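You operate a simulated robot arm through the tools that you are given. There is no shell and no other tool. Be economical: measure what you need, move in short steps, check, and stop when the job is done.

You are at the controls of a simulated two-armed robot. One attempt, no reset.

## Task
Stack the small motor labelled "56" from the top shelf of the left rack on top of the small motor labelled "26". Push the left drawer of the left bench shut. Take the mini motor from the left bench and put it on the third shelf from the bottom of the right rack. Fetch the pen and set it on the silver tin. Pick up the white bottle labelled "Gear oil" from the left bench with one hand, pass it to the other hand and put it in the inside of the sealer. Open the left drawer of the right bench, press the hold button of the teal meter to switch it on and shut the drawer again. Do these in any order. Set down upright: white bottle.

The check looks at the end state, three seconds after you hand in, the way a careful person would. Anything else that was tipped, shoved, dropped, spilled or broken makes it a failure.

## Robot
Two 7-joint arms with fingered hands on one trunk, on a base that drives. Base frame: it is fixed to the floor where the robot stands at the start and does not move with it; the origin is under the middle of the robot, x ahead of it, y to its left, z up. Units: cm, degrees, N and s.
The left shoulder is at the start at [6, 16.6, 98.9], the right one opposite. With the tool pointing down near the work surface each hand reaches from about 36 to 86 cm from the robot's upright axis, wherever it stands, measured 20 degrees to its own side. Places, roughly: hold button of the teal meter [-420, -250, 60]; inside of the sealer (25x25 cm) [-340, 120, 82]; left drawer of the left bench [-190, -220, 60]; left drawer of the right bench [-430, -240, 60]; mini motor [-200, -225, 75]; pen [-225, -275, 75]; small motor [75, 0, 100]; third shelf of the right rack [70, -140, 110]; tin [-275, -275, 75]; white bottle [-250, -250, 75]. Payload 5 kg a hand.
The TCP of each hand is the grasp point between the finger pads, 3.2 cm short of the fingertips. In the tool frame z runs along the fingers and y along their closing line. Largest opening 16 cm; the body of the gripper starts 8.9 cm behind the TCP. The gripper is a hand of 3 fingers: y runs from the thumb to the fingers, the wrist lies at [0, 0, -26.7] in the tool frame, and closing takes about 1.5 s.
Orientation is that of the tool frame in the base frame, as [roll, pitch, yaw] about the fixed x, y, z axes, in that order (R = Rz(yaw) Ry(pitch) Rx(roll)). With the fingers straight down and closing along the base's y, the tool's x points along the base's -x, its y along +y and its z along -z.

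## Interface
- The arms move only by the tool arm_command. It takes "left_steps", "right_steps" or both (then of equal length, played together; a hand with none holds still); each is a list of rows, each a list of 7 numbers: the shift along the tool's x, y, z in cm, then the turn, a rotation vector about the tool's x, y, z in degrees, then the finger opening in cm, from 0 to 16. In form: [[tx, ty, tz, rx, ry, rz, gripper], ...]. A call has 1 to 20 rows; each row shifts and turns the commanded pose from where the row before left it, along the tool's axes as they then stand. A row lasts 0.2 s, in which the tool goes at most 5 cm and 8.6 degrees; a call with a longer step from one row to the next is refused whole, and so is a gripper value outside its range. A pose out of reach is approached as far as the arm can. The call stops where the force on the tool passes 40 N (or 10 N more than at its start, if that is more) or the arm is blocked; 0.2 s more then pass. Each finger travels about 4.5 cm/s and halts on what it meets, pressing with about 24 N; the grip force reading is that of the motor and also rises with nothing between the fingers. The clock runs only during rows and for 0.2 s after the last one: add rows that do not move to give the fingers time. The reply holds the time, the measured pose of the TCP, the force on the tool along the base axes, the opening and the grip force, in the units named above and with some noise, with the torque about the TCP (base axes, N m) and any sound that the robot's microphone picked up.
- Cameras (640 x 400 px; columns grow to the right, rows downward): "scene" is now at [6.39, 0.61, 165.94]; the picture's right is [0.07, -1.00, 0.00], its down [-0.43, -0.03, -0.90] and it looks along [0.90, 0.06, -0.44] (base axes); focal length 249 px, centre (320, 200). "left" rides on the left gripper at [-6.5, -0.4, -11.6] in its tool frame; the picture's right is [0.06, -1.00, 0.00], its down [0.87, 0.05, -0.49] and it looks along [0.49, 0.03, 0.87] (tool axes); focal length 261 px, centre (320, 200). "right" rides on the right gripper at [6.5, -0.4, -11.6] in its tool frame; the picture's right is [0.06, 1.00, 0.00], its down [-0.87, 0.05, -0.49] and it looks along [-0.49, 0.03, 0.87] (tool axes); focal length 261 px, centre (320, 200). There is no depth. A picture from a camera that has moved, and an enlarged one, comes with that camera's place and axes in the base frame and with its lens.
- grab_frame(camera): a new picture of that camera. It takes no simulated time.
- raise_lower(by): slides the trunk up (or, below 0, down) by that many cm; the arms and the scene camera ride with it, the base frame stays. It gives what a move gives, with no picture.
- steer(legs): drives the robot by 1 to 6 legs, each [ahead, turn to the left] in cm and degrees, along the robot's own axes; the way and the turn of a leg run together, so that a leg with both is an arc; at most 150 cm and 180 degrees a leg. The arms and the cameras ride along, it lands a little off, and it stops where it bumps. It gives what a move gives.
- hand_shape(shape, hand): the hand has 3 fingers and takes this shape, open, in about a second: jaw (thumb against the fingers, like two jaws); tri (thumb and two fingers); tip (a fingertip pinch); poke (one finger out to press); point (the index stretched); flat (the hand flat); cup (the hand cupped); fist (a fist). The gripper value then closes the fingers along that shape, each until it touches; the sizes above hold for jaw. It gives what a move gives, with no picture.
- aim_head(pan, tilt): turns the head with the scene camera to pan (to the left, within 86 degrees either way) and tilt (down, from -29 to 69), counted from straight ahead of the robot. It gives what a move gives.
- enlarge(camera, box): a new picture of the part [left, top, right, bottom] of that camera's present view, enlarged. It takes no simulated time.
- hand_in(): hands the job in; it is judged then, once.

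Work in short steps. Places have to be worked out from the pictures, the camera data and where the tool is seen: move nearer, look again, correct. Check each grasp and each placing, and mend what went wrong. You have 196 turns and 192 pictures in all, those below and enlarged ones among them. Open the grippers and draw the arms clear of the work before you hand the job in, unless the task says otherwise; then end with one line.

The tools are called by a JSON object that holds its "name" and its "arguments". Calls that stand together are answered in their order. arm_command: Moves the arms, as the interface text tells. Its arguments: {"type":"object","properties":{"left_steps":{"type":"array"},"right_steps":{"type":"array"}},"required":[]} The other tools are called the same way: raise_lower (by) slides the trunk up or down; hand_shape (shape, hand) gives the hand a shape; steer (legs) drives the base; aim_head (pan, tilt) turns the head that bears the scene camera; grab_frame (camera) takes a picture; enlarge (camera, box) takes an enlarged picture of a part of a camera's view; hand_in () hands the job in.

At the start:

```text
time_s: 0.0
left_tool_pos: [49.81, 18.7, 144.81]
left_ee_rot: [-179.9, -0.1, -179.9]
left_wrist_force: [0.3, 0.2, -0.3]
left_ft_torque: [0.0, -0.01, 0.01]
left_finger_gap: 15.97
left_gripper_force: 0.0
left_shape: jaw
right_tool_pos: [43.2, -12.55, 147.45]
right_ee_rot: [180.0, 0.0, 179.9]
right_wrist_force: [0.3, -0.1, 0.4]
right_ft_torque: [0.03, -0.03, -0.01]
right_finger_gap: 15.99
right_gripper_force: 0.0
right_shape: jaw
trunk travel left (down, up): [-53.8, 5.2]
robot x, y, heading: [-0.04, 0.49, -0.3]
head pan, tilt: [4.1, 25.8]
```

scene: 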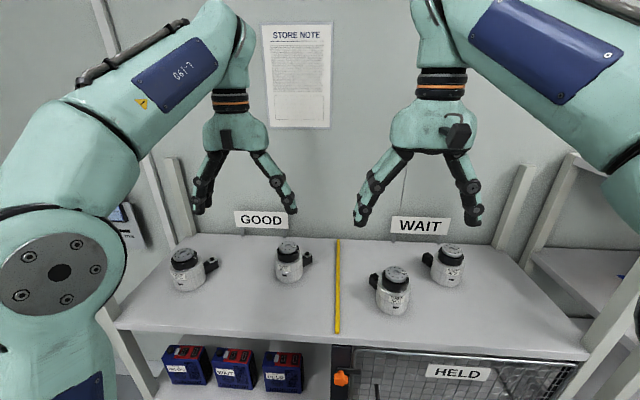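
right: 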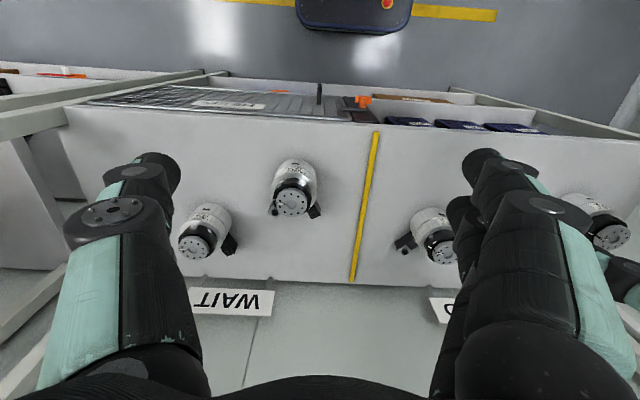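
left: 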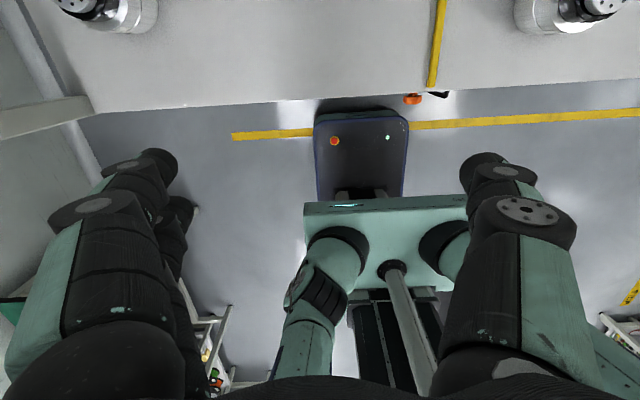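

The shelf holds four small motors and a store note hangs on the wall. I enlarge the note and the motors to read the labels.

{"name": "enlarge", "arguments": {"camera": "scene", "box": [255, 15, 340, 135]}}

{"name": "enlarge", "arguments": {"camera": "scene", "box": [150, 220, 330, 320]}}

{"name": "enlarge", "arguments": {"camera": "scene", "box": [340, 220, 500, 320]}}

```text
3.33 times, centred on (298, 75) of scene
camera zoom: at [6.39, 0.61, 165.94], right [0.07, -1.0, 0.0], down [-0.43, -0.03, -0.9], along [0.9, 0.06, -0.44], focal length 830 px, centre (395, 617)
```

zoom: 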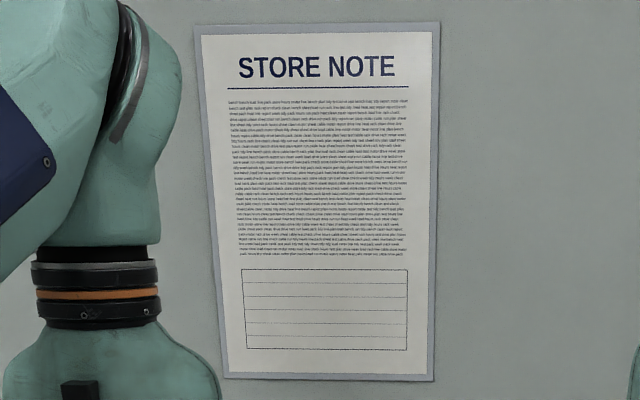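

```text
3.56 times, centred on (240, 270) of scene
camera zoom: at [6.39, 0.61, 165.94], right [0.07, -1.0, 0.0], down [-0.43, -0.03, -0.9], along [0.9, 0.06, -0.44], focal length 886 px, centre (604, -49)
```

zoom: 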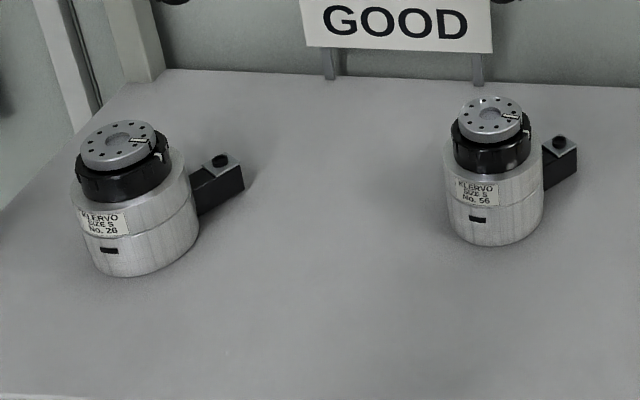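

```text
4.00 times, centred on (420, 270) of scene
camera zoom: at [6.39, 0.61, 165.94], right [0.07, -1.0, 0.0], down [-0.43, -0.03, -0.9], along [0.9, 0.06, -0.44], focal length 996 px, centre (-80, -80)
```

zoom: 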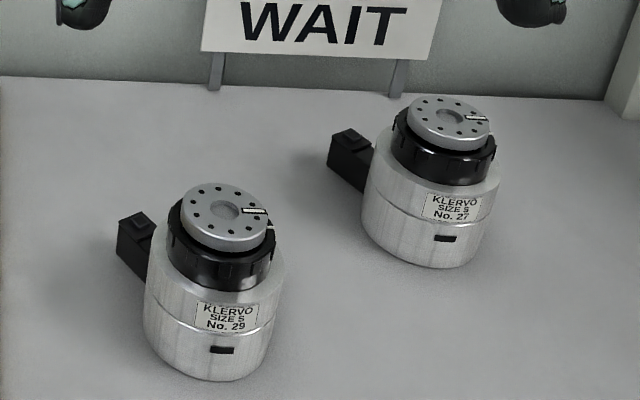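

Motor 56 is the inner one at the left. The other left one reads 26 or 28, so I look closer. Meanwhile I move the left hand above motor 56 at a safe height and look again to triangulate.

{"name": "enlarge", "arguments": {"camera": "scene", "box": [168, 268, 200, 288]}}

{"name": "arm_command", "arguments": {"left_steps": [[-4, -1.2, 1, 0, 0, 0, 16], [-4, -1.2, 1, 0, 0, 0, 16], [-4, -1.2, 1, 0, 0, 0, 16], [-4, -1.2, 1, 0, 0, 0, 16], [0, 0, 0, 0, 0, 0, 16]]}}

{"name": "grab_frame", "arguments": {"camera": "left"}}

{"name": "grab_frame", "arguments": {"camera": "scene"}}

```text
16.00 times, centred on (184, 278) of scene
camera zoom: at [6.39, 0.61, 165.94], right [0.07, -1.0, 0.0], down [-0.43, -0.03, -0.9], along [0.9, 0.06, -0.44], focal length 3985 px, centre (2496, -1048)
```

zoom: 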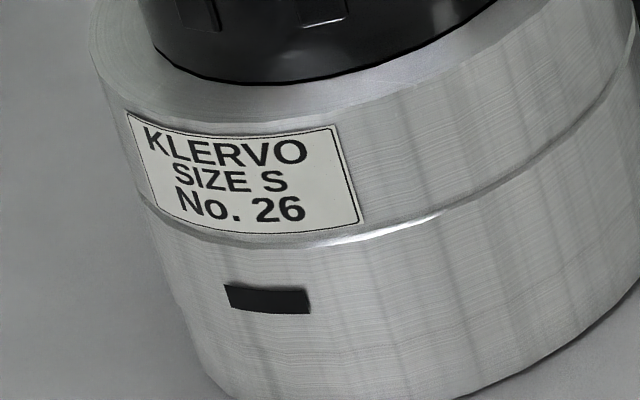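

```text
time_s: 1.2
left_tool_pos: [59.97, 15.92, 140.52]
left_ee_rot: [-179.9, 1.0, 180.0]
left_wrist_force: [0.5, 0.5, 1.0]
left_ft_torque: [-0.02, 0.01, 0.0]
left_finger_gap: 16.01
left_gripper_force: 0.0
left_shape: jaw
left hand out of reach, approached as far as the arm can: row 2, 3, 4
right_tool_pos: [43.13, -12.57, 147.41]
right_ee_rot: [180.0, 0.0, 180.0]
right_wrist_force: [0.0, -0.5, 0.1]
right_ft_torque: [0.01, 0.01, -0.03]
right_finger_gap: 15.99
right_gripper_force: 0.0
right_shape: jaw
trunk travel left (down, up): [-53.8, 5.2]
robot x, y, heading: [-0.08, -0.01, -0.1]
head pan, tilt: [4.1, 25.8]
```

```text
184 pictures are left
camera left: at [66.32, 15.54, 152.12], right [-0.06, -1.0, 0.0], down [-0.88, 0.05, 0.48], along [-0.47, 0.03, -0.88], focal length 261 px, centre (320, 200)
```

left: 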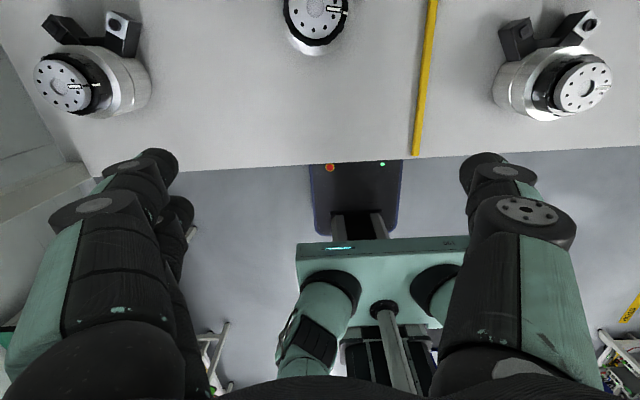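

```text
183 pictures are left
camera scene: at [6.33, 0.61, 165.95], right [0.07, -1.0, 0.0], down [-0.43, -0.03, -0.9], along [0.9, 0.06, -0.43], focal length 249 px, centre (320, 200)
```

scene: 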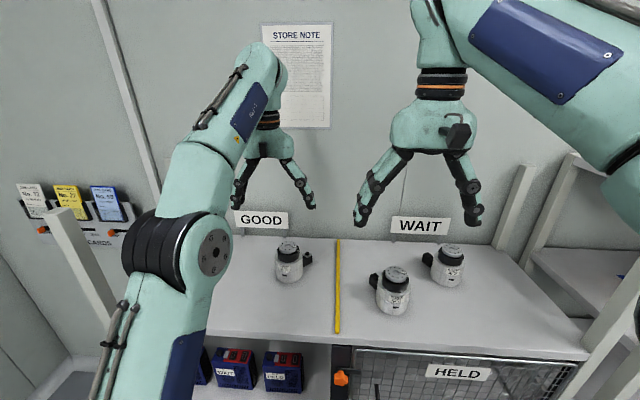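

The motors read 26 and 56. I judge the top of 56 at about (71.4, 15.5, 117) and the top of 26 at about (65.5, 46.6, 117), with the shelf near z 105. I raise the trunk for reach, then lower the hand toward 56 and look.

{"name": "raise_lower", "arguments": {"by": 5}}

{"name": "arm_command", "arguments": {"left_steps": [[-1, 0, 3, 0, 0, 0, 16], [-1, 0, 3, 0, 0, 0, 16], [-1, 0, 3, 0, 0, 0, 16], [-1, 0, 3, 0, 0, 0, 16], [0, 0, 0, 0, 0, 0, 16]]}}

{"name": "grab_frame", "arguments": {"camera": "left"}}

{"name": "grab_frame", "arguments": {"camera": "right"}}

```text
time_s: 2.1
left_tool_pos: [60.09, 15.93, 145.44]
left_ee_rot: [-179.9, 1.0, 180.0]
left_wrist_force: [-0.3, -0.2, 0.1]
left_ft_torque: [0.0, -0.02, 0.0]
left_finger_gap: 16.02
left_gripper_force: 0.1
left_shape: jaw
right_tool_pos: [43.25, -12.53, 152.36]
right_ee_rot: [-180.0, 0.0, -180.0]
right_wrist_force: [-1.1, 0.4, 1.4]
right_ft_torque: [0.0, 0.02, 0.01]
right_finger_gap: 15.97
right_gripper_force: 0.0
right_shape: jaw
trunk travel left (down, up): [-58.8, 0.2]
robot x, y, heading: [0.13, 0.02, 0.1]
head pan, tilt: [4.1, 25.8]
```

```text
time_s: 3.3
left_tool_pos: [64.29, 15.82, 133.57]
left_ee_rot: [180.0, 1.0, 180.0]
left_wrist_force: [0.5, 0.2, 0.0]
left_ft_torque: [0.02, -0.01, 0.0]
left_finger_gap: 15.98
left_gripper_force: 0.0
left_shape: jaw
right_tool_pos: [43.24, -12.52, 152.34]
right_ee_rot: [179.9, 0.0, -180.0]
right_wrist_force: [-0.2, -0.4, -0.5]
right_ft_torque: [0.01, 0.0, 0.0]
right_finger_gap: 15.99
right_gripper_force: 0.0
right_shape: jaw
trunk travel left (down, up): [-58.8, 0.2]
robot x, y, heading: [-0.09, 0.34, -0.2]
head pan, tilt: [4.1, 25.8]
```

```text
182 pictures are left
camera left: at [70.55, 15.55, 145.19], right [-0.06, -1.0, 0.0], down [-0.88, 0.05, 0.48], along [-0.47, 0.03, -0.88], focal length 261 px, centre (320, 200)
```

left: 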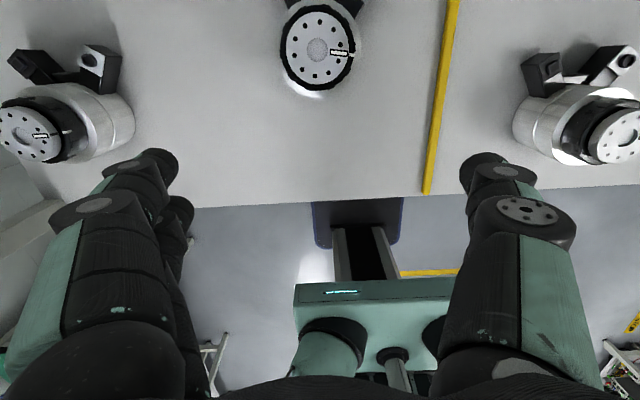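

```text
181 pictures are left
camera right: at [36.61, -13.02, 163.72], right [-0.06, 1.0, 0.0], down [0.87, 0.05, 0.49], along [0.49, 0.03, -0.87], focal length 261 px, centre (320, 200)
```

right: 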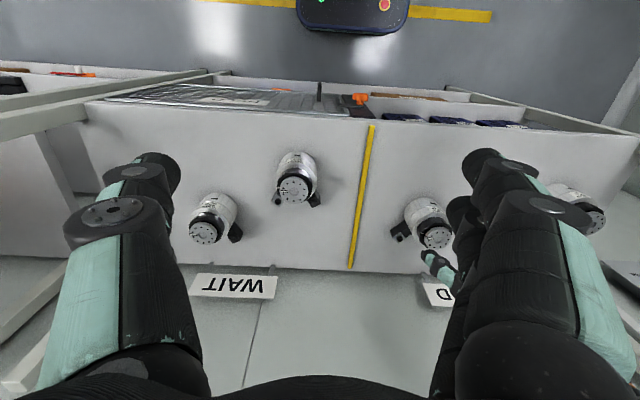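

The new view again puts 56 at about (71.5, 15.7), with its connectors toward +x. I move above it while staying clear of the top.

{"name": "arm_command", "arguments": {"left_steps": [[-2.4, 0, 2, 0, 0, 0, 16], [-2.4, 0, 2, 0, 0, 0, 16], [-2.4, 0, 2, 0, 0, 0, 16], [0, 0, 0, 0, 0, 0, 16]]}}

{"name": "grab_frame", "arguments": {"camera": "left"}}

{"name": "enlarge", "arguments": {"camera": "scene", "box": [200, 160, 360, 320]}}

```text
time_s: 4.3
left_tool_pos: [71.55, 15.87, 127.87]
left_ee_rot: [-179.9, 1.0, 180.0]
left_wrist_force: [-1.0, -0.6, 0.3]
left_ft_torque: [-0.03, -0.01, 0.0]
left_finger_gap: 16.01
left_gripper_force: 0.1
left_shape: jaw
right_tool_pos: [43.12, -12.42, 152.33]
right_ee_rot: [180.0, 0.1, -180.0]
right_wrist_force: [-0.3, -0.6, -0.6]
right_ft_torque: [0.03, -0.02, 0.01]
right_finger_gap: 16.0
right_gripper_force: 0.1
right_shape: jaw
trunk travel left (down, up): [-58.8, 0.2]
robot x, y, heading: [0.17, -0.04, 0.1]
head pan, tilt: [4.1, 25.8]
```

```text
180 pictures are left
camera left: at [77.8, 15.52, 139.44], right [-0.06, -1.0, 0.0], down [-0.88, 0.05, 0.48], along [-0.47, 0.03, -0.88], focal length 261 px, centre (320, 200)
```

left: 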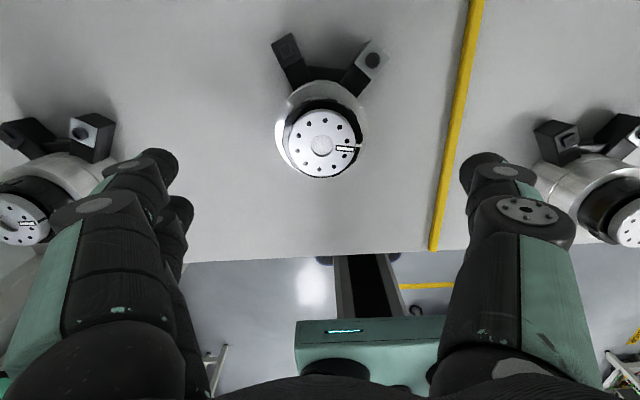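

```text
2.50 times, centred on (280, 240) of scene
camera zoom: at [6.25, 0.63, 170.95], right [0.07, -1.0, 0.0], down [-0.43, -0.03, -0.9], along [0.9, 0.06, -0.43], focal length 623 px, centre (420, 100)
```

zoom: 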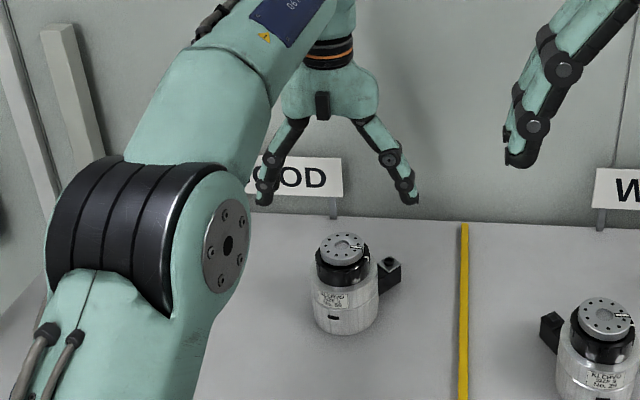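

TCP is centred over motor 56 and the connectors are clear of the fingers. I descend to grasp height 110.3 and then close.

{"name": "arm_command", "arguments": {"left_steps": [[0, 0, 4, 0, 0, 0, 16], [0, 0, 4, 0, 0, 0, 16], [0, 0, 4, 0, 0, 0, 16], [0, 0, 3, 0, 0, 0, 16], [0, 0, 2.5, 0, 0, 0, 16], [0, 0, 0, 0, 0, 0, 16]]}}

{"name": "grab_frame", "arguments": {"camera": "left"}}

{"name": "enlarge", "arguments": {"camera": "scene", "box": [200, 180, 360, 320]}}

```text
time_s: 5.7
left_tool_pos: [71.81, 15.9, 110.2]
left_ee_rot: [-180.0, 1.1, 180.0]
left_wrist_force: [-0.7, -0.2, 0.4]
left_ft_torque: [-0.01, -0.01, 0.0]
left_finger_gap: 16.01
left_gripper_force: 0.1
left_shape: jaw
right_tool_pos: [43.11, -12.6, 152.3]
right_ee_rot: [180.0, -0.1, 180.0]
right_wrist_force: [0.1, -0.7, 0.2]
right_ft_torque: [0.0, 0.0, 0.01]
right_finger_gap: 15.99
right_gripper_force: 0.1
right_shape: jaw
trunk travel left (down, up): [-58.8, 0.2]
robot x, y, heading: [0.53, -0.2, -0.1]
head pan, tilt: [4.1, 25.8]
```

```text
178 pictures are left
camera left: at [78.16, 15.45, 121.86], right [-0.06, -1.0, 0.0], down [-0.88, 0.05, 0.48], along [-0.48, 0.03, -0.88], focal length 261 px, centre (320, 200)
```

left: 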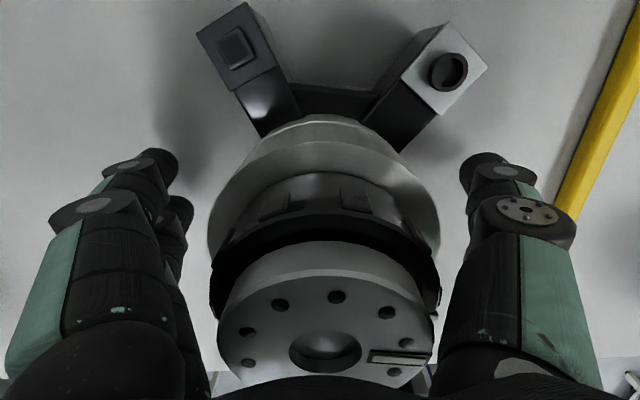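

```text
2.86 times, centred on (280, 250) of scene
camera zoom: at [6.36, 0.61, 170.94], right [0.07, -1.0, 0.0], down [-0.43, -0.03, -0.9], along [0.9, 0.06, -0.44], focal length 712 px, centre (434, 57)
```

zoom: 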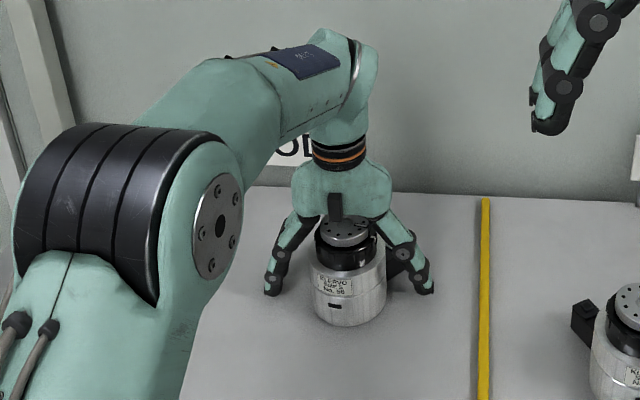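

Fingers straddle the motor with clearance, and its centre appears about 0.4 cm nearer than the TCP. I shift slightly and close.

{"name": "arm_command", "arguments": {"left_steps": [[0.4, 0.1, 0, 0, 0, 0, 16], [0, 0, 0, 0, 0, 0, 12], [0, 0, 0, 0, 0, 0, 9], [0, 0, 0, 0, 0, 0, 7], [0, 0, 0, 0, 0, 0, 5], [0, 0, 0, 0, 0, 0, 5], [0, 0, 0, 0, 0, 0, 5], [0, 0, 0, 0, 0, 0, 5], [0, 0, 0, 0, 0, 0, 5]]}}

{"name": "grab_frame", "arguments": {"camera": "left"}}

```text
time_s: 7.7
left_tool_pos: [71.42, 15.79, 110.33]
left_ee_rot: [-179.9, 1.0, -180.0]
left_wrist_force: [-0.6, -1.9, 0.1]
left_ft_torque: [0.0, 0.0, 0.03]
left_finger_gap: 8.27
left_gripper_force: 24.1
left_shape: jaw
right_tool_pos: [43.07, -12.54, 152.38]
right_ee_rot: [-180.0, 0.1, -180.0]
right_wrist_force: [0.7, -0.3, -0.7]
right_ft_torque: [0.0, 0.0, -0.01]
right_finger_gap: 16.0
right_gripper_force: 0.0
right_shape: jaw
trunk travel left (down, up): [-58.8, 0.2]
robot x, y, heading: [-0.15, -0.36, -0.2]
head pan, tilt: [4.1, 25.8]
```

```text
176 pictures are left
camera left: at [77.8, 15.52, 121.83], right [-0.06, -1.0, 0.0], down [-0.88, 0.06, 0.48], along [-0.48, 0.03, -0.88], focal length 261 px, centre (320, 200)
```

left: 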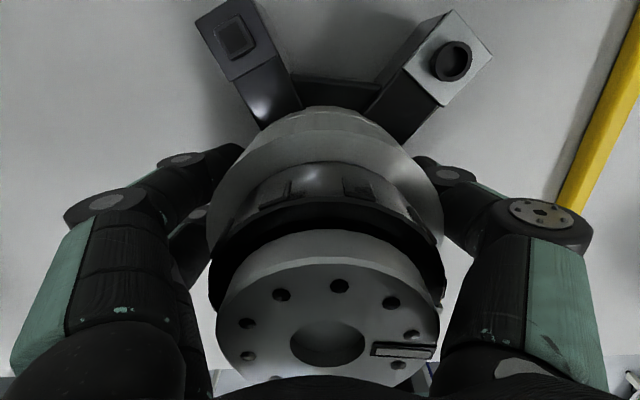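

Gripped at 8.3 cm opening. I lift 16 cm gently.

{"name": "arm_command", "arguments": {"left_steps": [[0, 0, -1, 0, 0, 0, 5], [0, 0, -2, 0, 0, 0, 5], [0, 0, -3, 0, 0, 0, 5], [0, 0, -3, 0, 0, 0, 5], [0, 0, -3, 0, 0, 0, 5], [0, 0, -3, 0, 0, 0, 5], [0, 0, -1, 0, 0, 0, 5], [0, 0, 0, 0, 0, 0, 5]]}}

{"name": "grab_frame", "arguments": {"camera": "left"}}

{"name": "grab_frame", "arguments": {"camera": "scene"}}

```text
time_s: 9.5
left_tool_pos: [71.26, 15.94, 126.23]
left_ee_rot: [-179.9, 0.9, -180.0]
left_wrist_force: [0.3, 0.3, -15.8]
left_ft_torque: [-0.01, 0.07, 0.02]
left_finger_gap: 8.25
left_gripper_force: 24.5
left_shape: jaw
right_tool_pos: [43.47, -12.57, 152.26]
right_ee_rot: [-180.0, 0.1, 179.9]
right_wrist_force: [0.7, 0.2, 0.8]
right_ft_torque: [-0.02, -0.02, -0.01]
right_finger_gap: 15.98
right_gripper_force: 0.0
right_shape: jaw
trunk travel left (down, up): [-58.8, 0.2]
robot x, y, heading: [0.1, -0.15, 0.1]
head pan, tilt: [4.1, 25.8]
```

```text
175 pictures are left
camera left: at [77.54, 15.67, 137.7], right [-0.06, -1.0, 0.0], down [-0.88, 0.06, 0.48], along [-0.48, 0.03, -0.88], focal length 261 px, centre (320, 200)
```

left: 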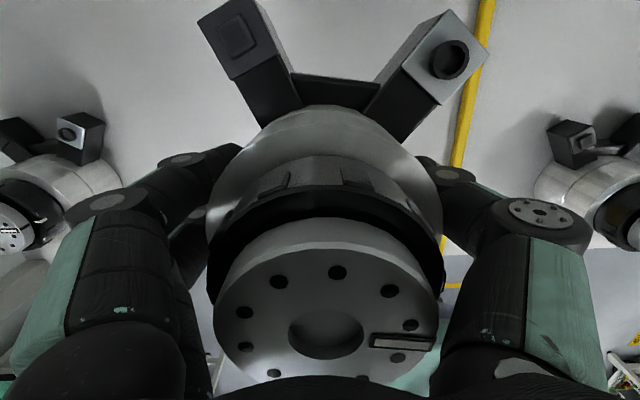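

```text
174 pictures are left
camera scene: at [6.52, 0.65, 170.93], right [0.07, -1.0, 0.0], down [-0.43, -0.03, -0.9], along [0.9, 0.06, -0.44], focal length 249 px, centre (320, 200)
```

scene: 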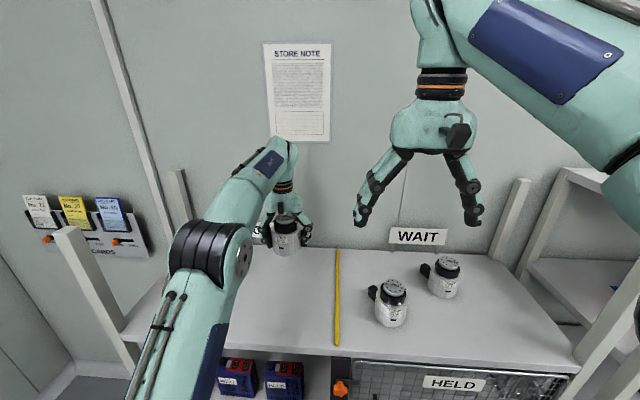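

Motor 56 is held level, about 1.6 kg. I carry it toward motor 26, stop short of it and look.

{"name": "arm_command", "arguments": {"left_steps": [[0.5, 3, -1, 0, 0, 0, 5], [0.8, 4, -1, 0, 0, 0, 5], [0.8, 4, -0.5, 0, 0, 0, 5], [0.8, 4, 0, 0, 0, 0, 5], [0.5, 2, 0, 0, 0, 0, 5], [0, 0, 0, 0, 0, 0, 5]]}}

{"name": "grab_frame", "arguments": {"camera": "left"}}

{"name": "grab_frame", "arguments": {"camera": "scene"}}

{"name": "grab_frame", "arguments": {"camera": "right"}}

```text
time_s: 10.9
left_tool_pos: [67.81, 33.05, 128.46]
left_ee_rot: [-179.9, 0.9, 179.8]
left_wrist_force: [0.9, -0.5, -14.5]
left_ft_torque: [0.03, 0.1, 0.02]
left_finger_gap: 8.25
left_gripper_force: 23.6
left_shape: jaw
right_tool_pos: [43.31, -12.51, 152.41]
right_ee_rot: [180.0, 0.0, -180.0]
right_wrist_force: [-0.7, -0.4, -0.3]
right_ft_torque: [0.02, -0.01, 0.0]
right_finger_gap: 16.0
right_gripper_force: 0.0
right_shape: jaw
trunk travel left (down, up): [-58.8, 0.2]
robot x, y, heading: [0.05, 0.02, -0.1]
head pan, tilt: [4.1, 25.8]
```

```text
173 pictures are left
camera left: at [74.14, 32.68, 140.05], right [-0.06, -1.0, 0.0], down [-0.88, 0.06, 0.48], along [-0.48, 0.03, -0.88], focal length 261 px, centre (320, 200)
```

left: 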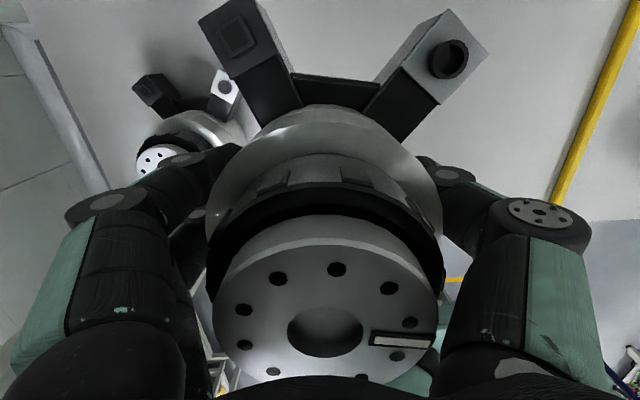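

```text
172 pictures are left
camera scene: at [6.54, 0.66, 170.93], right [0.07, -1.0, 0.0], down [-0.43, -0.03, -0.9], along [0.9, 0.06, -0.44], focal length 249 px, centre (320, 200)
```

scene: 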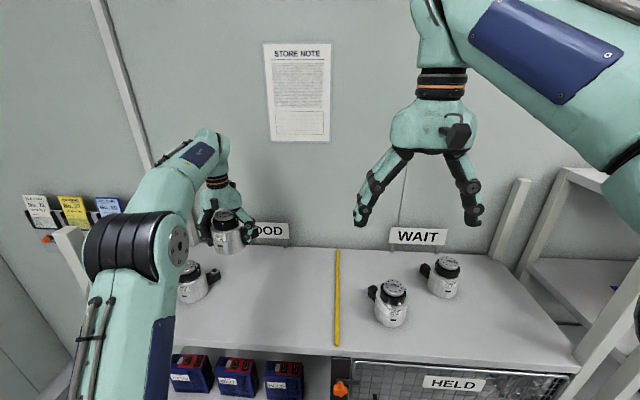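

```text
171 pictures are left
camera right: at [36.8, -12.99, 163.67], right [-0.06, 1.0, 0.0], down [0.87, 0.05, 0.49], along [0.49, 0.03, -0.87], focal length 261 px, centre (320, 200)
```

right: 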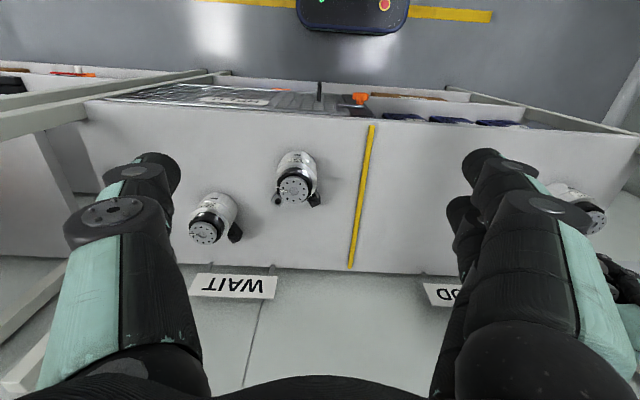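

Motor 26 is at about (65.9, 47.1). For a side view of the stacking I bring the right hand nearer and yaw it so its camera faces motor 26.

{"name": "arm_command", "arguments": {"right_steps": [[0, 3, 1.5, 0, 0, -8, 16], [0.4, 3, 1.5, 0, 0, -8, 16], [0.8, 3, 1.5, 0, 0, -8, 16], [1.1, 2.8, 1.5, 0, 0, -8, 16], [0, 0, 0, 0, 0, 0, 16]]}}

{"name": "grab_frame", "arguments": {"camera": "right"}}

```text
time_s: 12.1
left_tool_pos: [67.9, 33.01, 128.42]
left_ee_rot: [-179.9, 0.9, -180.0]
left_wrist_force: [0.7, 0.5, -15.1]
left_ft_torque: [0.05, 0.08, -0.01]
left_finger_gap: 8.27
left_gripper_force: 24.2
left_shape: jaw
right_tool_pos: [38.82, -1.86, 146.38]
right_ee_rot: [-180.0, 0.0, -148.0]
right_wrist_force: [0.2, -0.8, 0.3]
right_ft_torque: [-0.04, 0.01, -0.02]
right_finger_gap: 15.99
right_gripper_force: 0.0
right_shape: jaw
trunk travel left (down, up): [-58.8, 0.2]
robot x, y, heading: [-0.31, 0.08, 0.2]
head pan, tilt: [4.1, 25.8]
```

```text
170 pictures are left
camera right: at [33.41, -5.67, 157.67], right [-0.58, 0.81, 0.0], down [0.71, 0.51, 0.49], along [0.4, 0.29, -0.87], focal length 261 px, centre (320, 200)
```

right: 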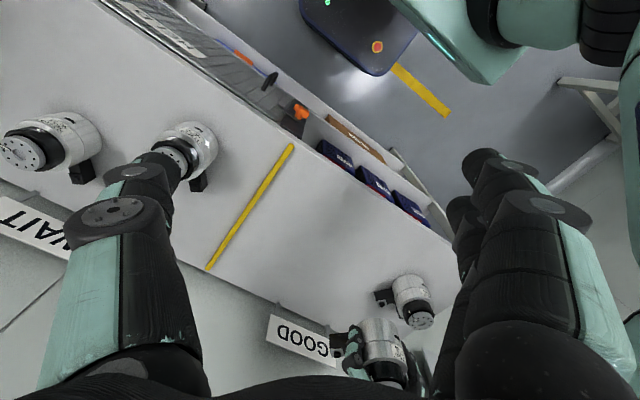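

The right camera gives motor 26 at (64.9, 46.8), and averaging all views I take (65.7, 47.0). I move the held motor over it, still high.

{"name": "arm_command", "arguments": {"left_steps": [[0.5, 3.5, 0, 0, 0, 0, 5], [0.6, 4, 0, 0, 0, 0, 5], [0.6, 4, 0, 0, 0, 0, 5], [0.4, 2.5, 0, 0, 0, 0, 5], [0, 0, 0, 0, 0, 0, 5]]}}

{"name": "grab_frame", "arguments": {"camera": "right"}}

{"name": "grab_frame", "arguments": {"camera": "scene"}}

```text
time_s: 13.3
left_tool_pos: [65.81, 47.02, 128.48]
left_ee_rot: [-179.9, 1.0, 179.8]
left_wrist_force: [0.1, -0.4, -14.6]
left_ft_torque: [0.09, 0.07, 0.0]
left_finger_gap: 8.29
left_gripper_force: 23.6
left_shape: jaw
right_tool_pos: [38.71, -1.92, 146.47]
right_ee_rot: [-180.0, 0.0, -148.0]
right_wrist_force: [-0.3, 0.4, -0.3]
right_ft_torque: [0.03, 0.0, 0.02]
right_finger_gap: 15.96
right_gripper_force: 0.1
right_shape: jaw
trunk travel left (down, up): [-58.8, 0.2]
robot x, y, heading: [-0.01, -0.13, -0.0]
head pan, tilt: [4.1, 25.8]
```

```text
169 pictures are left
camera right: at [33.37, -5.7, 157.69], right [-0.58, 0.81, 0.0], down [0.71, 0.51, 0.49], along [0.4, 0.29, -0.87], focal length 261 px, centre (320, 200)
```

right: 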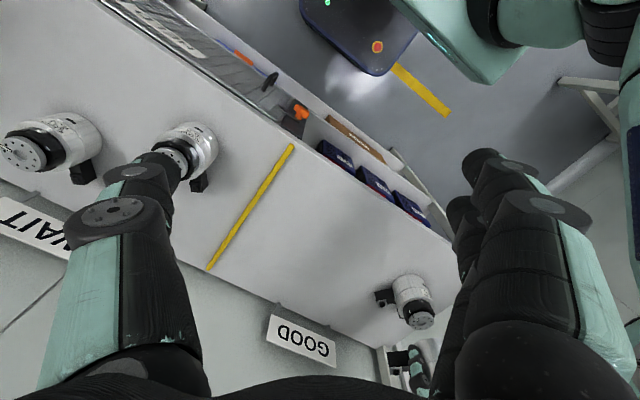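

```text
168 pictures are left
camera scene: at [6.51, 0.65, 170.94], right [0.07, -1.0, 0.0], down [-0.43, -0.03, -0.9], along [0.9, 0.06, -0.44], focal length 249 px, centre (320, 200)
```

scene: 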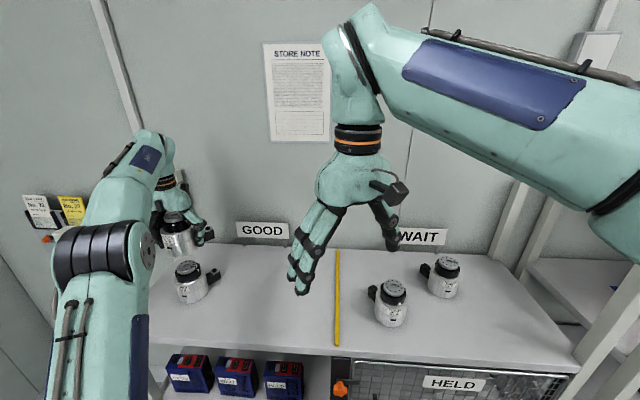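

The scene camera sees both motors well, so I zoom in to measure the alignment.

{"name": "enlarge", "arguments": {"camera": "scene", "box": [130, 190, 242, 310]}}

```text
3.33 times, centred on (186, 250) of scene
camera zoom: at [6.51, 0.65, 170.94], right [0.07, -1.0, 0.0], down [-0.43, -0.03, -0.9], along [0.9, 0.06, -0.44], focal length 830 px, centre (767, 33)
```

zoom: 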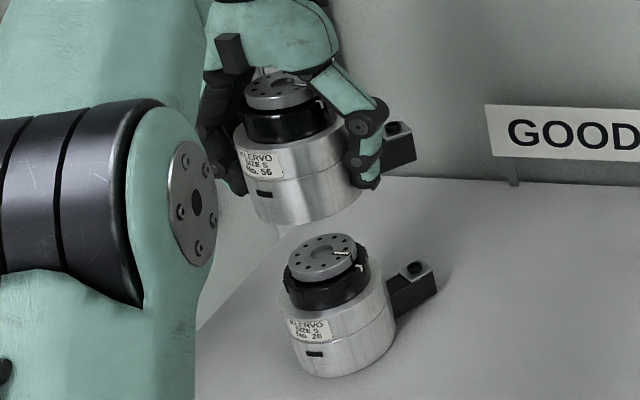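

Comparing the two tops, the held motor should go about 0.4 cm more to +y. I correct that and descend carefully toward the expected contact at TCP z ≈ 122.8.

{"name": "arm_command", "arguments": {"left_steps": [[0, 0.4, 0.5, 0, 0, 0, 5], [0.1, 0, 1.5, 0, 0, 0, 5], [0, 0, 1.2, 0, 0, 0, 5], [0, 0, 0.8, 0, 0, 0, 5], [0, 0, 0, 0, 0, 0, 5]]}}

{"name": "enlarge", "arguments": {"camera": "scene", "box": [130, 190, 242, 310]}}

```text
time_s: 14.5
left_tool_pos: [65.75, 47.46, 124.43]
left_ee_rot: [-179.9, 0.9, 179.9]
left_wrist_force: [-0.2, 0.0, -14.8]
left_ft_torque: [0.05, 0.09, 0.01]
left_finger_gap: 8.26
left_gripper_force: 24.0
left_shape: jaw
right_tool_pos: [38.81, -1.87, 146.31]
right_ee_rot: [-180.0, 0.0, -148.0]
right_wrist_force: [-0.5, -0.9, -0.5]
right_ft_torque: [0.02, -0.02, -0.02]
right_finger_gap: 15.99
right_gripper_force: 0.0
right_shape: jaw
trunk travel left (down, up): [-58.8, 0.2]
robot x, y, heading: [0.0, 0.32, -0.0]
head pan, tilt: [4.1, 25.8]
```

```text
3.33 times, centred on (186, 250) of scene
camera zoom: at [6.52, 0.72, 170.93], right [0.07, -1.0, 0.0], down [-0.43, -0.03, -0.9], along [0.9, 0.06, -0.44], focal length 830 px, centre (767, 33)
```

zoom: 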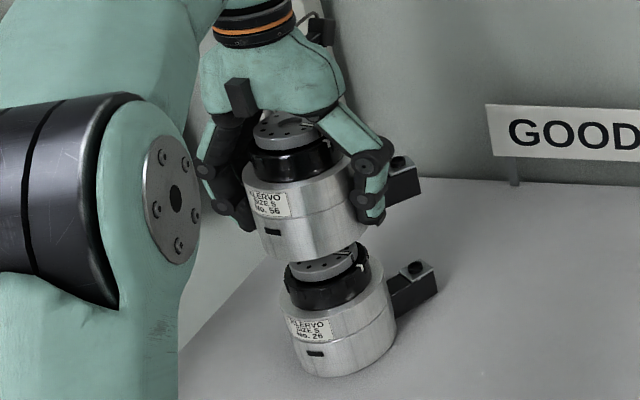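

Lateral alignment is good. I continue down in small steps watching the force.

{"name": "arm_command", "arguments": {"left_steps": [[0, 0, 0.5, 0, 0, 0, 5], [0, 0, 0.4, 0, 0, 0, 5], [0, 0, 0.3, 0, 0, 0, 5], [0, 0, 0, 0, 0, 0, 5]]}}

{"name": "enlarge", "arguments": {"camera": "scene", "box": [130, 190, 242, 310]}}

```text
time_s: 15.5
left_tool_pos: [65.71, 47.44, 123.23]
left_ee_rot: [-179.9, 0.9, 180.0]
left_wrist_force: [0.4, 0.9, -15.2]
left_ft_torque: [0.05, 0.09, -0.02]
left_finger_gap: 8.26
left_gripper_force: 25.0
left_shape: jaw
right_tool_pos: [38.72, -1.81, 146.49]
right_ee_rot: [180.0, -0.1, -148.0]
right_wrist_force: [0.1, 0.1, -0.5]
right_ft_torque: [0.0, -0.05, -0.02]
right_finger_gap: 16.0
right_gripper_force: 0.1
right_shape: jaw
trunk travel left (down, up): [-58.8, 0.2]
robot x, y, heading: [0.39, -0.06, -0.4]
head pan, tilt: [4.1, 25.8]
```

```text
3.33 times, centred on (186, 250) of scene
camera zoom: at [6.52, 0.72, 170.93], right [0.07, -1.0, 0.0], down [-0.43, -0.03, -0.9], along [0.9, 0.06, -0.44], focal length 830 px, centre (767, 33)
```

zoom: 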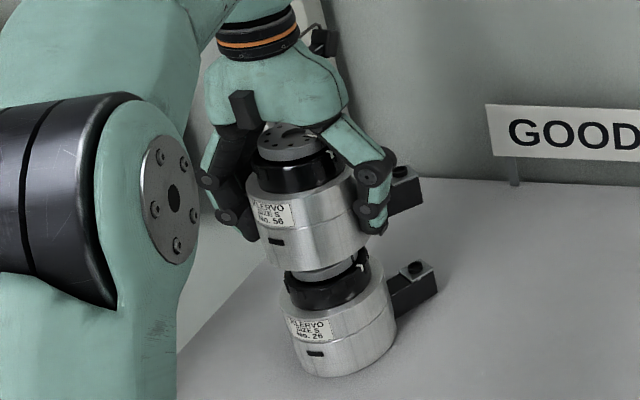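

No contact yet, so I go on.

{"name": "arm_command", "arguments": {"left_steps": [[0, 0, 0.3, 0, 0, 0, 5], [0, 0, 0.3, 0, 0, 0, 5], [0, 0, 0.2, 0, 0, 0, 5], [0, 0, 0, 0, 0, 0, 5]]}}

```text
time_s: 16.5
left_tool_pos: [65.69, 47.44, 122.45]
left_ee_rot: [-179.8, 0.9, -179.9]
left_wrist_force: [0.6, -1.0, -14.0]
left_ft_torque: [-0.01, 0.08, -0.02]
left_finger_gap: 8.26
left_gripper_force: 24.3
left_shape: jaw
right_tool_pos: [38.77, -1.76, 146.36]
right_ee_rot: [179.9, 0.1, -148.0]
right_wrist_force: [0.4, 0.0, -0.2]
right_ft_torque: [-0.01, 0.01, -0.01]
right_finger_gap: 16.0
right_gripper_force: 0.0
right_shape: jaw
trunk travel left (down, up): [-58.8, 0.2]
robot x, y, heading: [0.17, 0.03, -0.2]
head pan, tilt: [4.1, 25.8]
```

Still free; another 0.8 cm in small steps.

{"name": "arm_command", "arguments": {"left_steps": [[0, 0, 0.2, 0, 0, 0, 5], [0, 0, 0.2, 0, 0, 0, 5], [0, 0, 0.2, 0, 0, 0, 5], [0, 0, 0.2, 0, 0, 0, 5], [0, 0, 0, 0, 0, 0, 5]]}}

{"name": "enlarge", "arguments": {"camera": "scene", "box": [130, 190, 242, 310]}}

```text
time_s: 17.7
left_tool_pos: [65.64, 47.33, 121.98]
left_ee_rot: [180.0, 1.3, 180.0]
left_wrist_force: [1.1, 1.3, 13.9]
left_ft_torque: [0.07, -0.05, 0.0]
left_finger_gap: 8.22
left_gripper_force: 23.8
left_shape: jaw
right_tool_pos: [38.54, -1.98, 146.44]
right_ee_rot: [-180.0, 0.0, -148.0]
right_wrist_force: [-0.5, 0.0, -0.8]
right_ft_torque: [-0.02, -0.03, -0.02]
right_finger_gap: 15.99
right_gripper_force: 0.1
right_shape: jaw
trunk travel left (down, up): [-58.8, 0.2]
robot x, y, heading: [-0.34, 0.16, -0.2]
head pan, tilt: [4.1, 25.8]
```

```text
3.33 times, centred on (186, 250) of scene
camera zoom: at [6.29, 0.56, 170.98], right [0.07, -1.0, 0.0], down [-0.43, -0.03, -0.9], along [0.9, 0.06, -0.43], focal length 830 px, centre (767, 33)
```

zoom: 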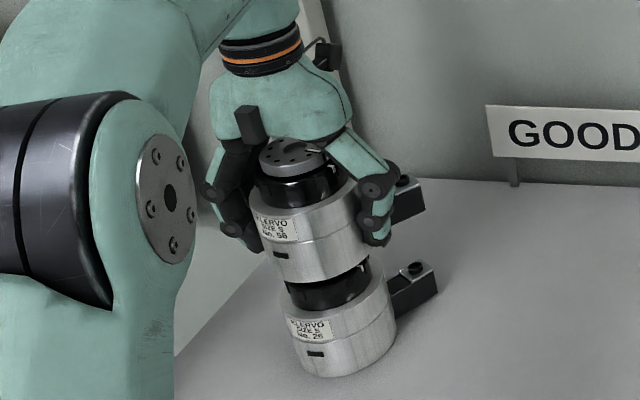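

Contact is made, pressing about 29 N. I ease off 0.3 cm and open the fingers.

{"name": "arm_command", "arguments": {"left_steps": [[0, 0, -0.3, 0, 0, 0, 5], [0, 0, 0, 0, 0, 0, 5], [0, 0, 0, 0, 0, 0, 8.6], [0, 0, 0, 0, 0, 0, 9.5], [0, 0, 0, 0, 0, 0, 12], [0, 0, 0, 0, 0, 0, 14], [0, 0, 0, 0, 0, 0, 16], [0, 0, 0, 0, 0, 0, 16], [0, 0, 0, 0, 0, 0, 16]]}}

{"name": "enlarge", "arguments": {"camera": "scene", "box": [130, 190, 242, 310]}}

```text
time_s: 19.7
left_tool_pos: [65.75, 47.31, 122.01]
left_ee_rot: [-179.9, 1.1, -180.0]
left_wrist_force: [0.9, 0.1, 1.1]
left_ft_torque: [-0.03, 0.02, 0.01]
left_finger_gap: 15.99
left_gripper_force: 0.0
left_shape: jaw
right_tool_pos: [38.67, -1.84, 146.38]
right_ee_rot: [180.0, 0.1, -148.0]
right_wrist_force: [-0.3, 0.9, -0.6]
right_ft_torque: [0.02, 0.0, 0.02]
right_finger_gap: 16.01
right_gripper_force: 0.0
right_shape: jaw
trunk travel left (down, up): [-58.8, 0.2]
robot x, y, heading: [0.35, 0.3, 0.1]
head pan, tilt: [4.1, 25.8]
```

```text
3.33 times, centred on (186, 250) of scene
camera zoom: at [6.39, 0.63, 170.94], right [0.07, -1.0, 0.0], down [-0.43, -0.03, -0.9], along [0.9, 0.06, -0.44], focal length 830 px, centre (767, 33)
```

zoom: 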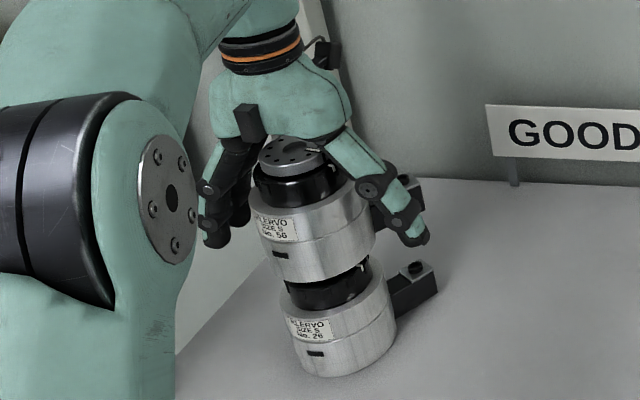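

The stack stands on its own. I lift the hand straight up past the stack, then draw back toward the robot.

{"name": "arm_command", "arguments": {"left_steps": [[0, 0, -2, 0, 0, 0, 16], [0, 0, -3, 0, 0, 0, 16], [0, 0, -4, 0, 0, 0, 16], [0, 0, -4, 0, 0, 0, 16], [0, 0, -2, 0, 0, 0, 16], [4, -2, 0, 0, 0, 0, 16], [5, -2, 0, 0, 0, 0, 16], [5, -2, 0, 0, 0, 0, 16], [5, -2, 0, 0, 0, 0, 16], [0, 0, 0, 0, 0, 0, 16]]}}

{"name": "grab_frame", "arguments": {"camera": "scene"}}

{"name": "grab_frame", "arguments": {"camera": "left"}}

```text
refused: row 7 steps farther than a row can; nothing moved
```

```text
162 pictures are left
camera scene: at [6.39, 0.63, 170.94], right [0.07, -1.0, 0.0], down [-0.43, -0.03, -0.9], along [0.9, 0.06, -0.44], focal length 249 px, centre (320, 200)
```

scene: 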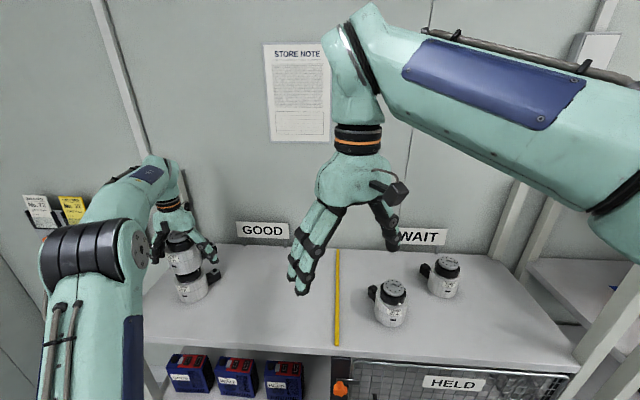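

```text
161 pictures are left
camera left: at [71.95, 47.01, 133.66], right [-0.06, -1.0, 0.0], down [-0.88, 0.05, 0.48], along [-0.48, 0.03, -0.88], focal length 261 px, centre (320, 200)
```

left: 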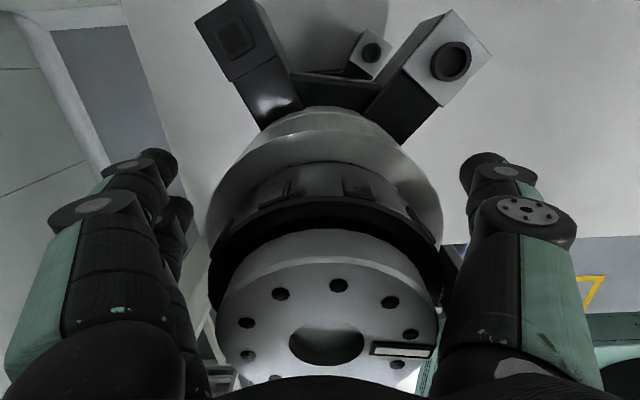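

The call was refused for a step over 5 cm, so I repeat it with shorter steps, lifting first.

{"name": "arm_command", "arguments": {"left_steps": [[0, 0, -2, 0, 0, 0, 16], [0, 0, -3, 0, 0, 0, 16], [0, 0, -4, 0, 0, 0, 16], [0, 0, -4, 0, 0, 0, 16], [0, 0, -2, 0, 0, 0, 16], [4, -1.5, 0, 0, 0, 0, 16], [4.5, -1.5, 0, 0, 0, 0, 16], [4.5, -1.5, 0, 0, 0, 0, 16], [4.5, -1.5, 0, 0, 0, 0, 16], [0, 0, 0, 0, 0, 0, 16]], "right_steps": [[0, 0, 0, 0, 0, 8, 16], [0, 0, 0, 0, 0, 8, 16], [0, -2, 0, 0, 0, 8, 16], [0, -3, 0, 0, 0, 8, 16], [0, -3, 0, 0, 0, 0, 16], [0, -3, 0, 0, 0, 0, 16], [0, 0, 0, 0, 0, 0, 16], [0, 0, 0, 0, 0, 0, 16], [0, 0, 0, 0, 0, 0, 16], [0, 0, 0, 0, 0, 0, 16]]}}

{"name": "grab_frame", "arguments": {"camera": "scene"}}

{"name": "grab_frame", "arguments": {"camera": "left"}}

```text
time_s: 21.9
left_tool_pos: [48.03, 41.23, 133.79]
left_ee_rot: [180.0, 1.1, -180.0]
left_wrist_force: [0.2, 0.5, 0.6]
left_ft_torque: [0.04, 0.0, 0.0]
left_finger_gap: 16.0
left_gripper_force: 0.1
left_shape: jaw
left hand out of reach, approached as far as the arm can: row 4, 5
right_tool_pos: [39.75, -12.78, 146.44]
right_ee_rot: [-180.0, 0.0, -180.0]
right_wrist_force: [-1.1, 0.6, -0.4]
right_ft_torque: [0.03, 0.01, -0.02]
right_finger_gap: 16.0
right_gripper_force: 0.0
right_shape: jaw
trunk travel left (down, up): [-58.8, 0.2]
robot x, y, heading: [0.09, 0.14, 0.2]
head pan, tilt: [4.1, 25.8]
```

```text
160 pictures are left
camera scene: at [6.46, 0.54, 170.94], right [0.07, -1.0, 0.0], down [-0.43, -0.03, -0.9], along [0.9, 0.06, -0.44], focal length 249 px, centre (320, 200)
```

scene: 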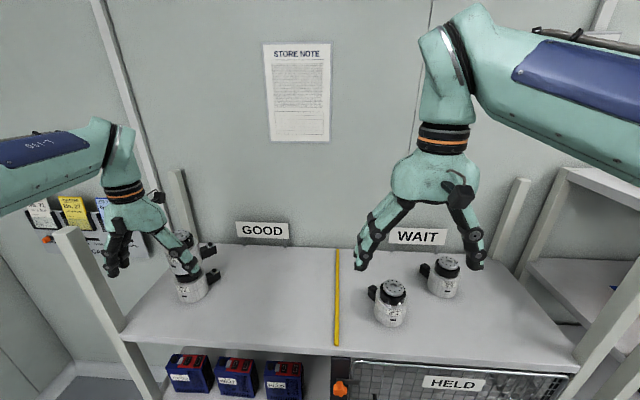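

```text
159 pictures are left
camera left: at [54.2, 40.88, 145.36], right [-0.06, -1.0, 0.0], down [-0.88, 0.05, 0.48], along [-0.48, 0.03, -0.88], focal length 261 px, centre (320, 200)
```

left: 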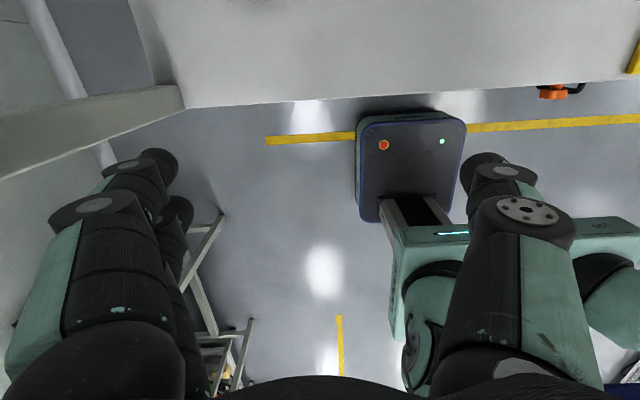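

The stack stands with the hand off it. I tuck the left arm, and zoom to confirm the stack.

{"name": "arm_command", "arguments": {"left_steps": [[1, -4, 0, 0, 0, 0, 16], [1, -4, -1, 0, 0, 0, 16], [1, -4, -1, 0, 0, 0, 16], [1, -4, -1, 0, 0, 0, 16], [1, -4, -1, 0, 0, 0, 16], [0, 0, 0, 0, 0, 0, 16]]}}

{"name": "enlarge", "arguments": {"camera": "scene", "box": [130, 190, 258, 310]}}

{"name": "aim_head", "arguments": {"pan": -80, "tilt": 25}}

{"name": "grab_frame", "arguments": {"camera": "scene"}}

```text
time_s: 23.3
left_tool_pos: [42.78, 21.31, 137.86]
left_ee_rot: [-180.0, 1.0, 180.0]
left_wrist_force: [-0.3, 0.1, 0.2]
left_ft_torque: [-0.01, -0.01, 0.0]
left_finger_gap: 16.01
left_gripper_force: 0.0
left_shape: jaw
right_tool_pos: [39.55, -12.71, 146.36]
right_ee_rot: [-179.9, -0.1, -180.0]
right_wrist_force: [0.0, 0.3, 0.8]
right_ft_torque: [-0.01, -0.02, 0.0]
right_finger_gap: 15.98
right_gripper_force: 0.0
right_shape: jaw
trunk travel left (down, up): [-58.8, 0.2]
robot x, y, heading: [-0.21, -0.14, -0.1]
head pan, tilt: [4.1, 25.8]
```

```text
3.33 times, centred on (194, 250) of scene
camera zoom: at [6.39, 0.71, 170.94], right [0.07, -1.0, 0.0], down [-0.43, -0.03, -0.9], along [0.9, 0.06, -0.44], focal length 830 px, centre (740, 33)
```

zoom: 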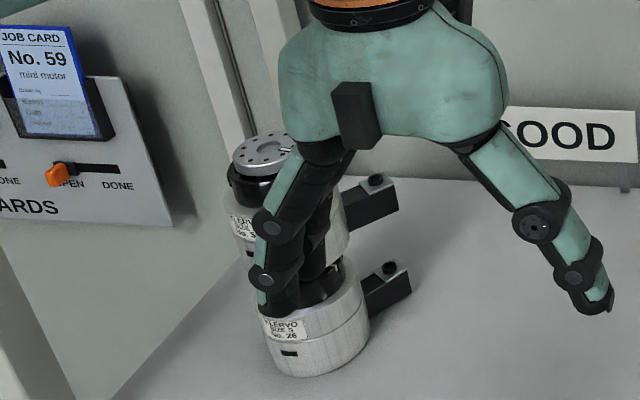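

```text
time_s: 24.9
left_tool_pos: [42.94, 21.35, 137.81]
left_ee_rot: [-179.9, 1.0, -180.0]
left_wrist_force: [0.0, -0.3, 0.1]
left_ft_torque: [-0.03, 0.02, -0.02]
left_finger_gap: 15.98
left_gripper_force: 0.1
left_shape: jaw
right_tool_pos: [39.61, -12.68, 146.38]
right_ee_rot: [179.9, 0.0, -179.9]
right_wrist_force: [-0.2, 0.0, -0.4]
right_ft_torque: [0.0, 0.01, 0.02]
right_finger_gap: 15.99
right_gripper_force: 0.1
right_shape: jaw
trunk travel left (down, up): [-58.8, 0.2]
robot x, y, heading: [-0.01, -0.08, -0.0]
head pan, tilt: [-80.0, 25.0]
```

```text
157 pictures are left
camera scene: at [-1.17, -9.11, 171.07], right [-0.98, -0.17, 0.0], down [-0.07, 0.42, -0.91], along [0.16, -0.89, -0.42], focal length 249 px, centre (320, 200)
```

scene: 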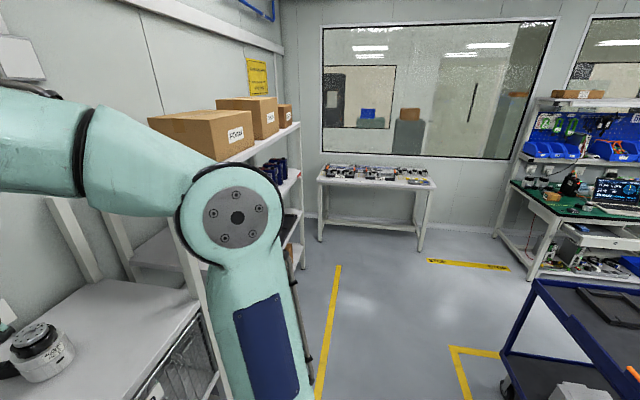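

The stack is fine. To the right I see the right rack, a table, a workbench and a blue cart. I look to the left too before driving.

{"name": "aim_head", "arguments": {"pan": 86, "tilt": 25}}

{"name": "grab_frame", "arguments": {"camera": "scene"}}

{"name": "enlarge", "arguments": {"camera": "scene", "box": [0, 0, 640, 400]}}

```text
time_s: 27.4
left_tool_pos: [42.95, 21.37, 137.84]
left_ee_rot: [-179.9, 1.0, 180.0]
left_wrist_force: [0.3, 0.8, 0.5]
left_ft_torque: [0.0, -0.02, 0.0]
left_finger_gap: 16.01
left_gripper_force: 0.0
left_shape: jaw
right_tool_pos: [39.65, -12.85, 146.44]
right_ee_rot: [180.0, 0.0, 180.0]
right_wrist_force: [0.0, 0.2, -0.1]
right_ft_torque: [-0.02, -0.02, 0.05]
right_finger_gap: 15.98
right_gripper_force: 0.1
right_shape: jaw
trunk travel left (down, up): [-58.8, 0.2]
robot x, y, heading: [0.17, -0.01, 0.3]
head pan, tilt: [85.9, 25.0]
```

```text
156 pictures are left
camera scene: at [-2.13, 9.15, 171.07], right [1.0, -0.07, 0.0], down [-0.03, -0.42, -0.91], along [0.06, 0.9, -0.42], focal length 249 px, centre (320, 200)
```

scene: 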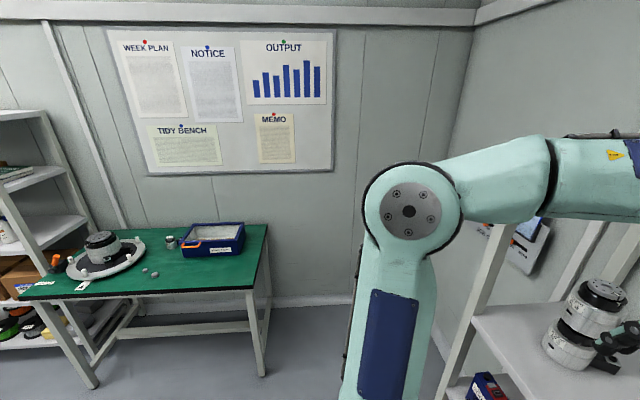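

```text
1.00 times, centred on (320, 200) of scene (not enlarged: the box is as wide or as high as the picture)
camera zoom: at [-2.13, 9.15, 171.07], right [1.0, -0.07, 0.0], down [-0.03, -0.42, -0.91], along [0.06, 0.9, -0.42], focal length 249 px, centre (320, 200)
```

zoom: 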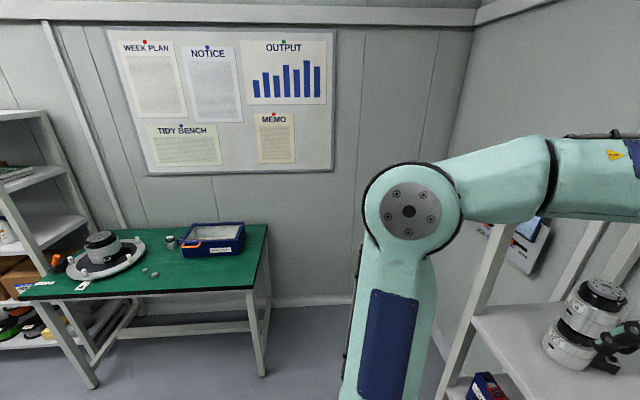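

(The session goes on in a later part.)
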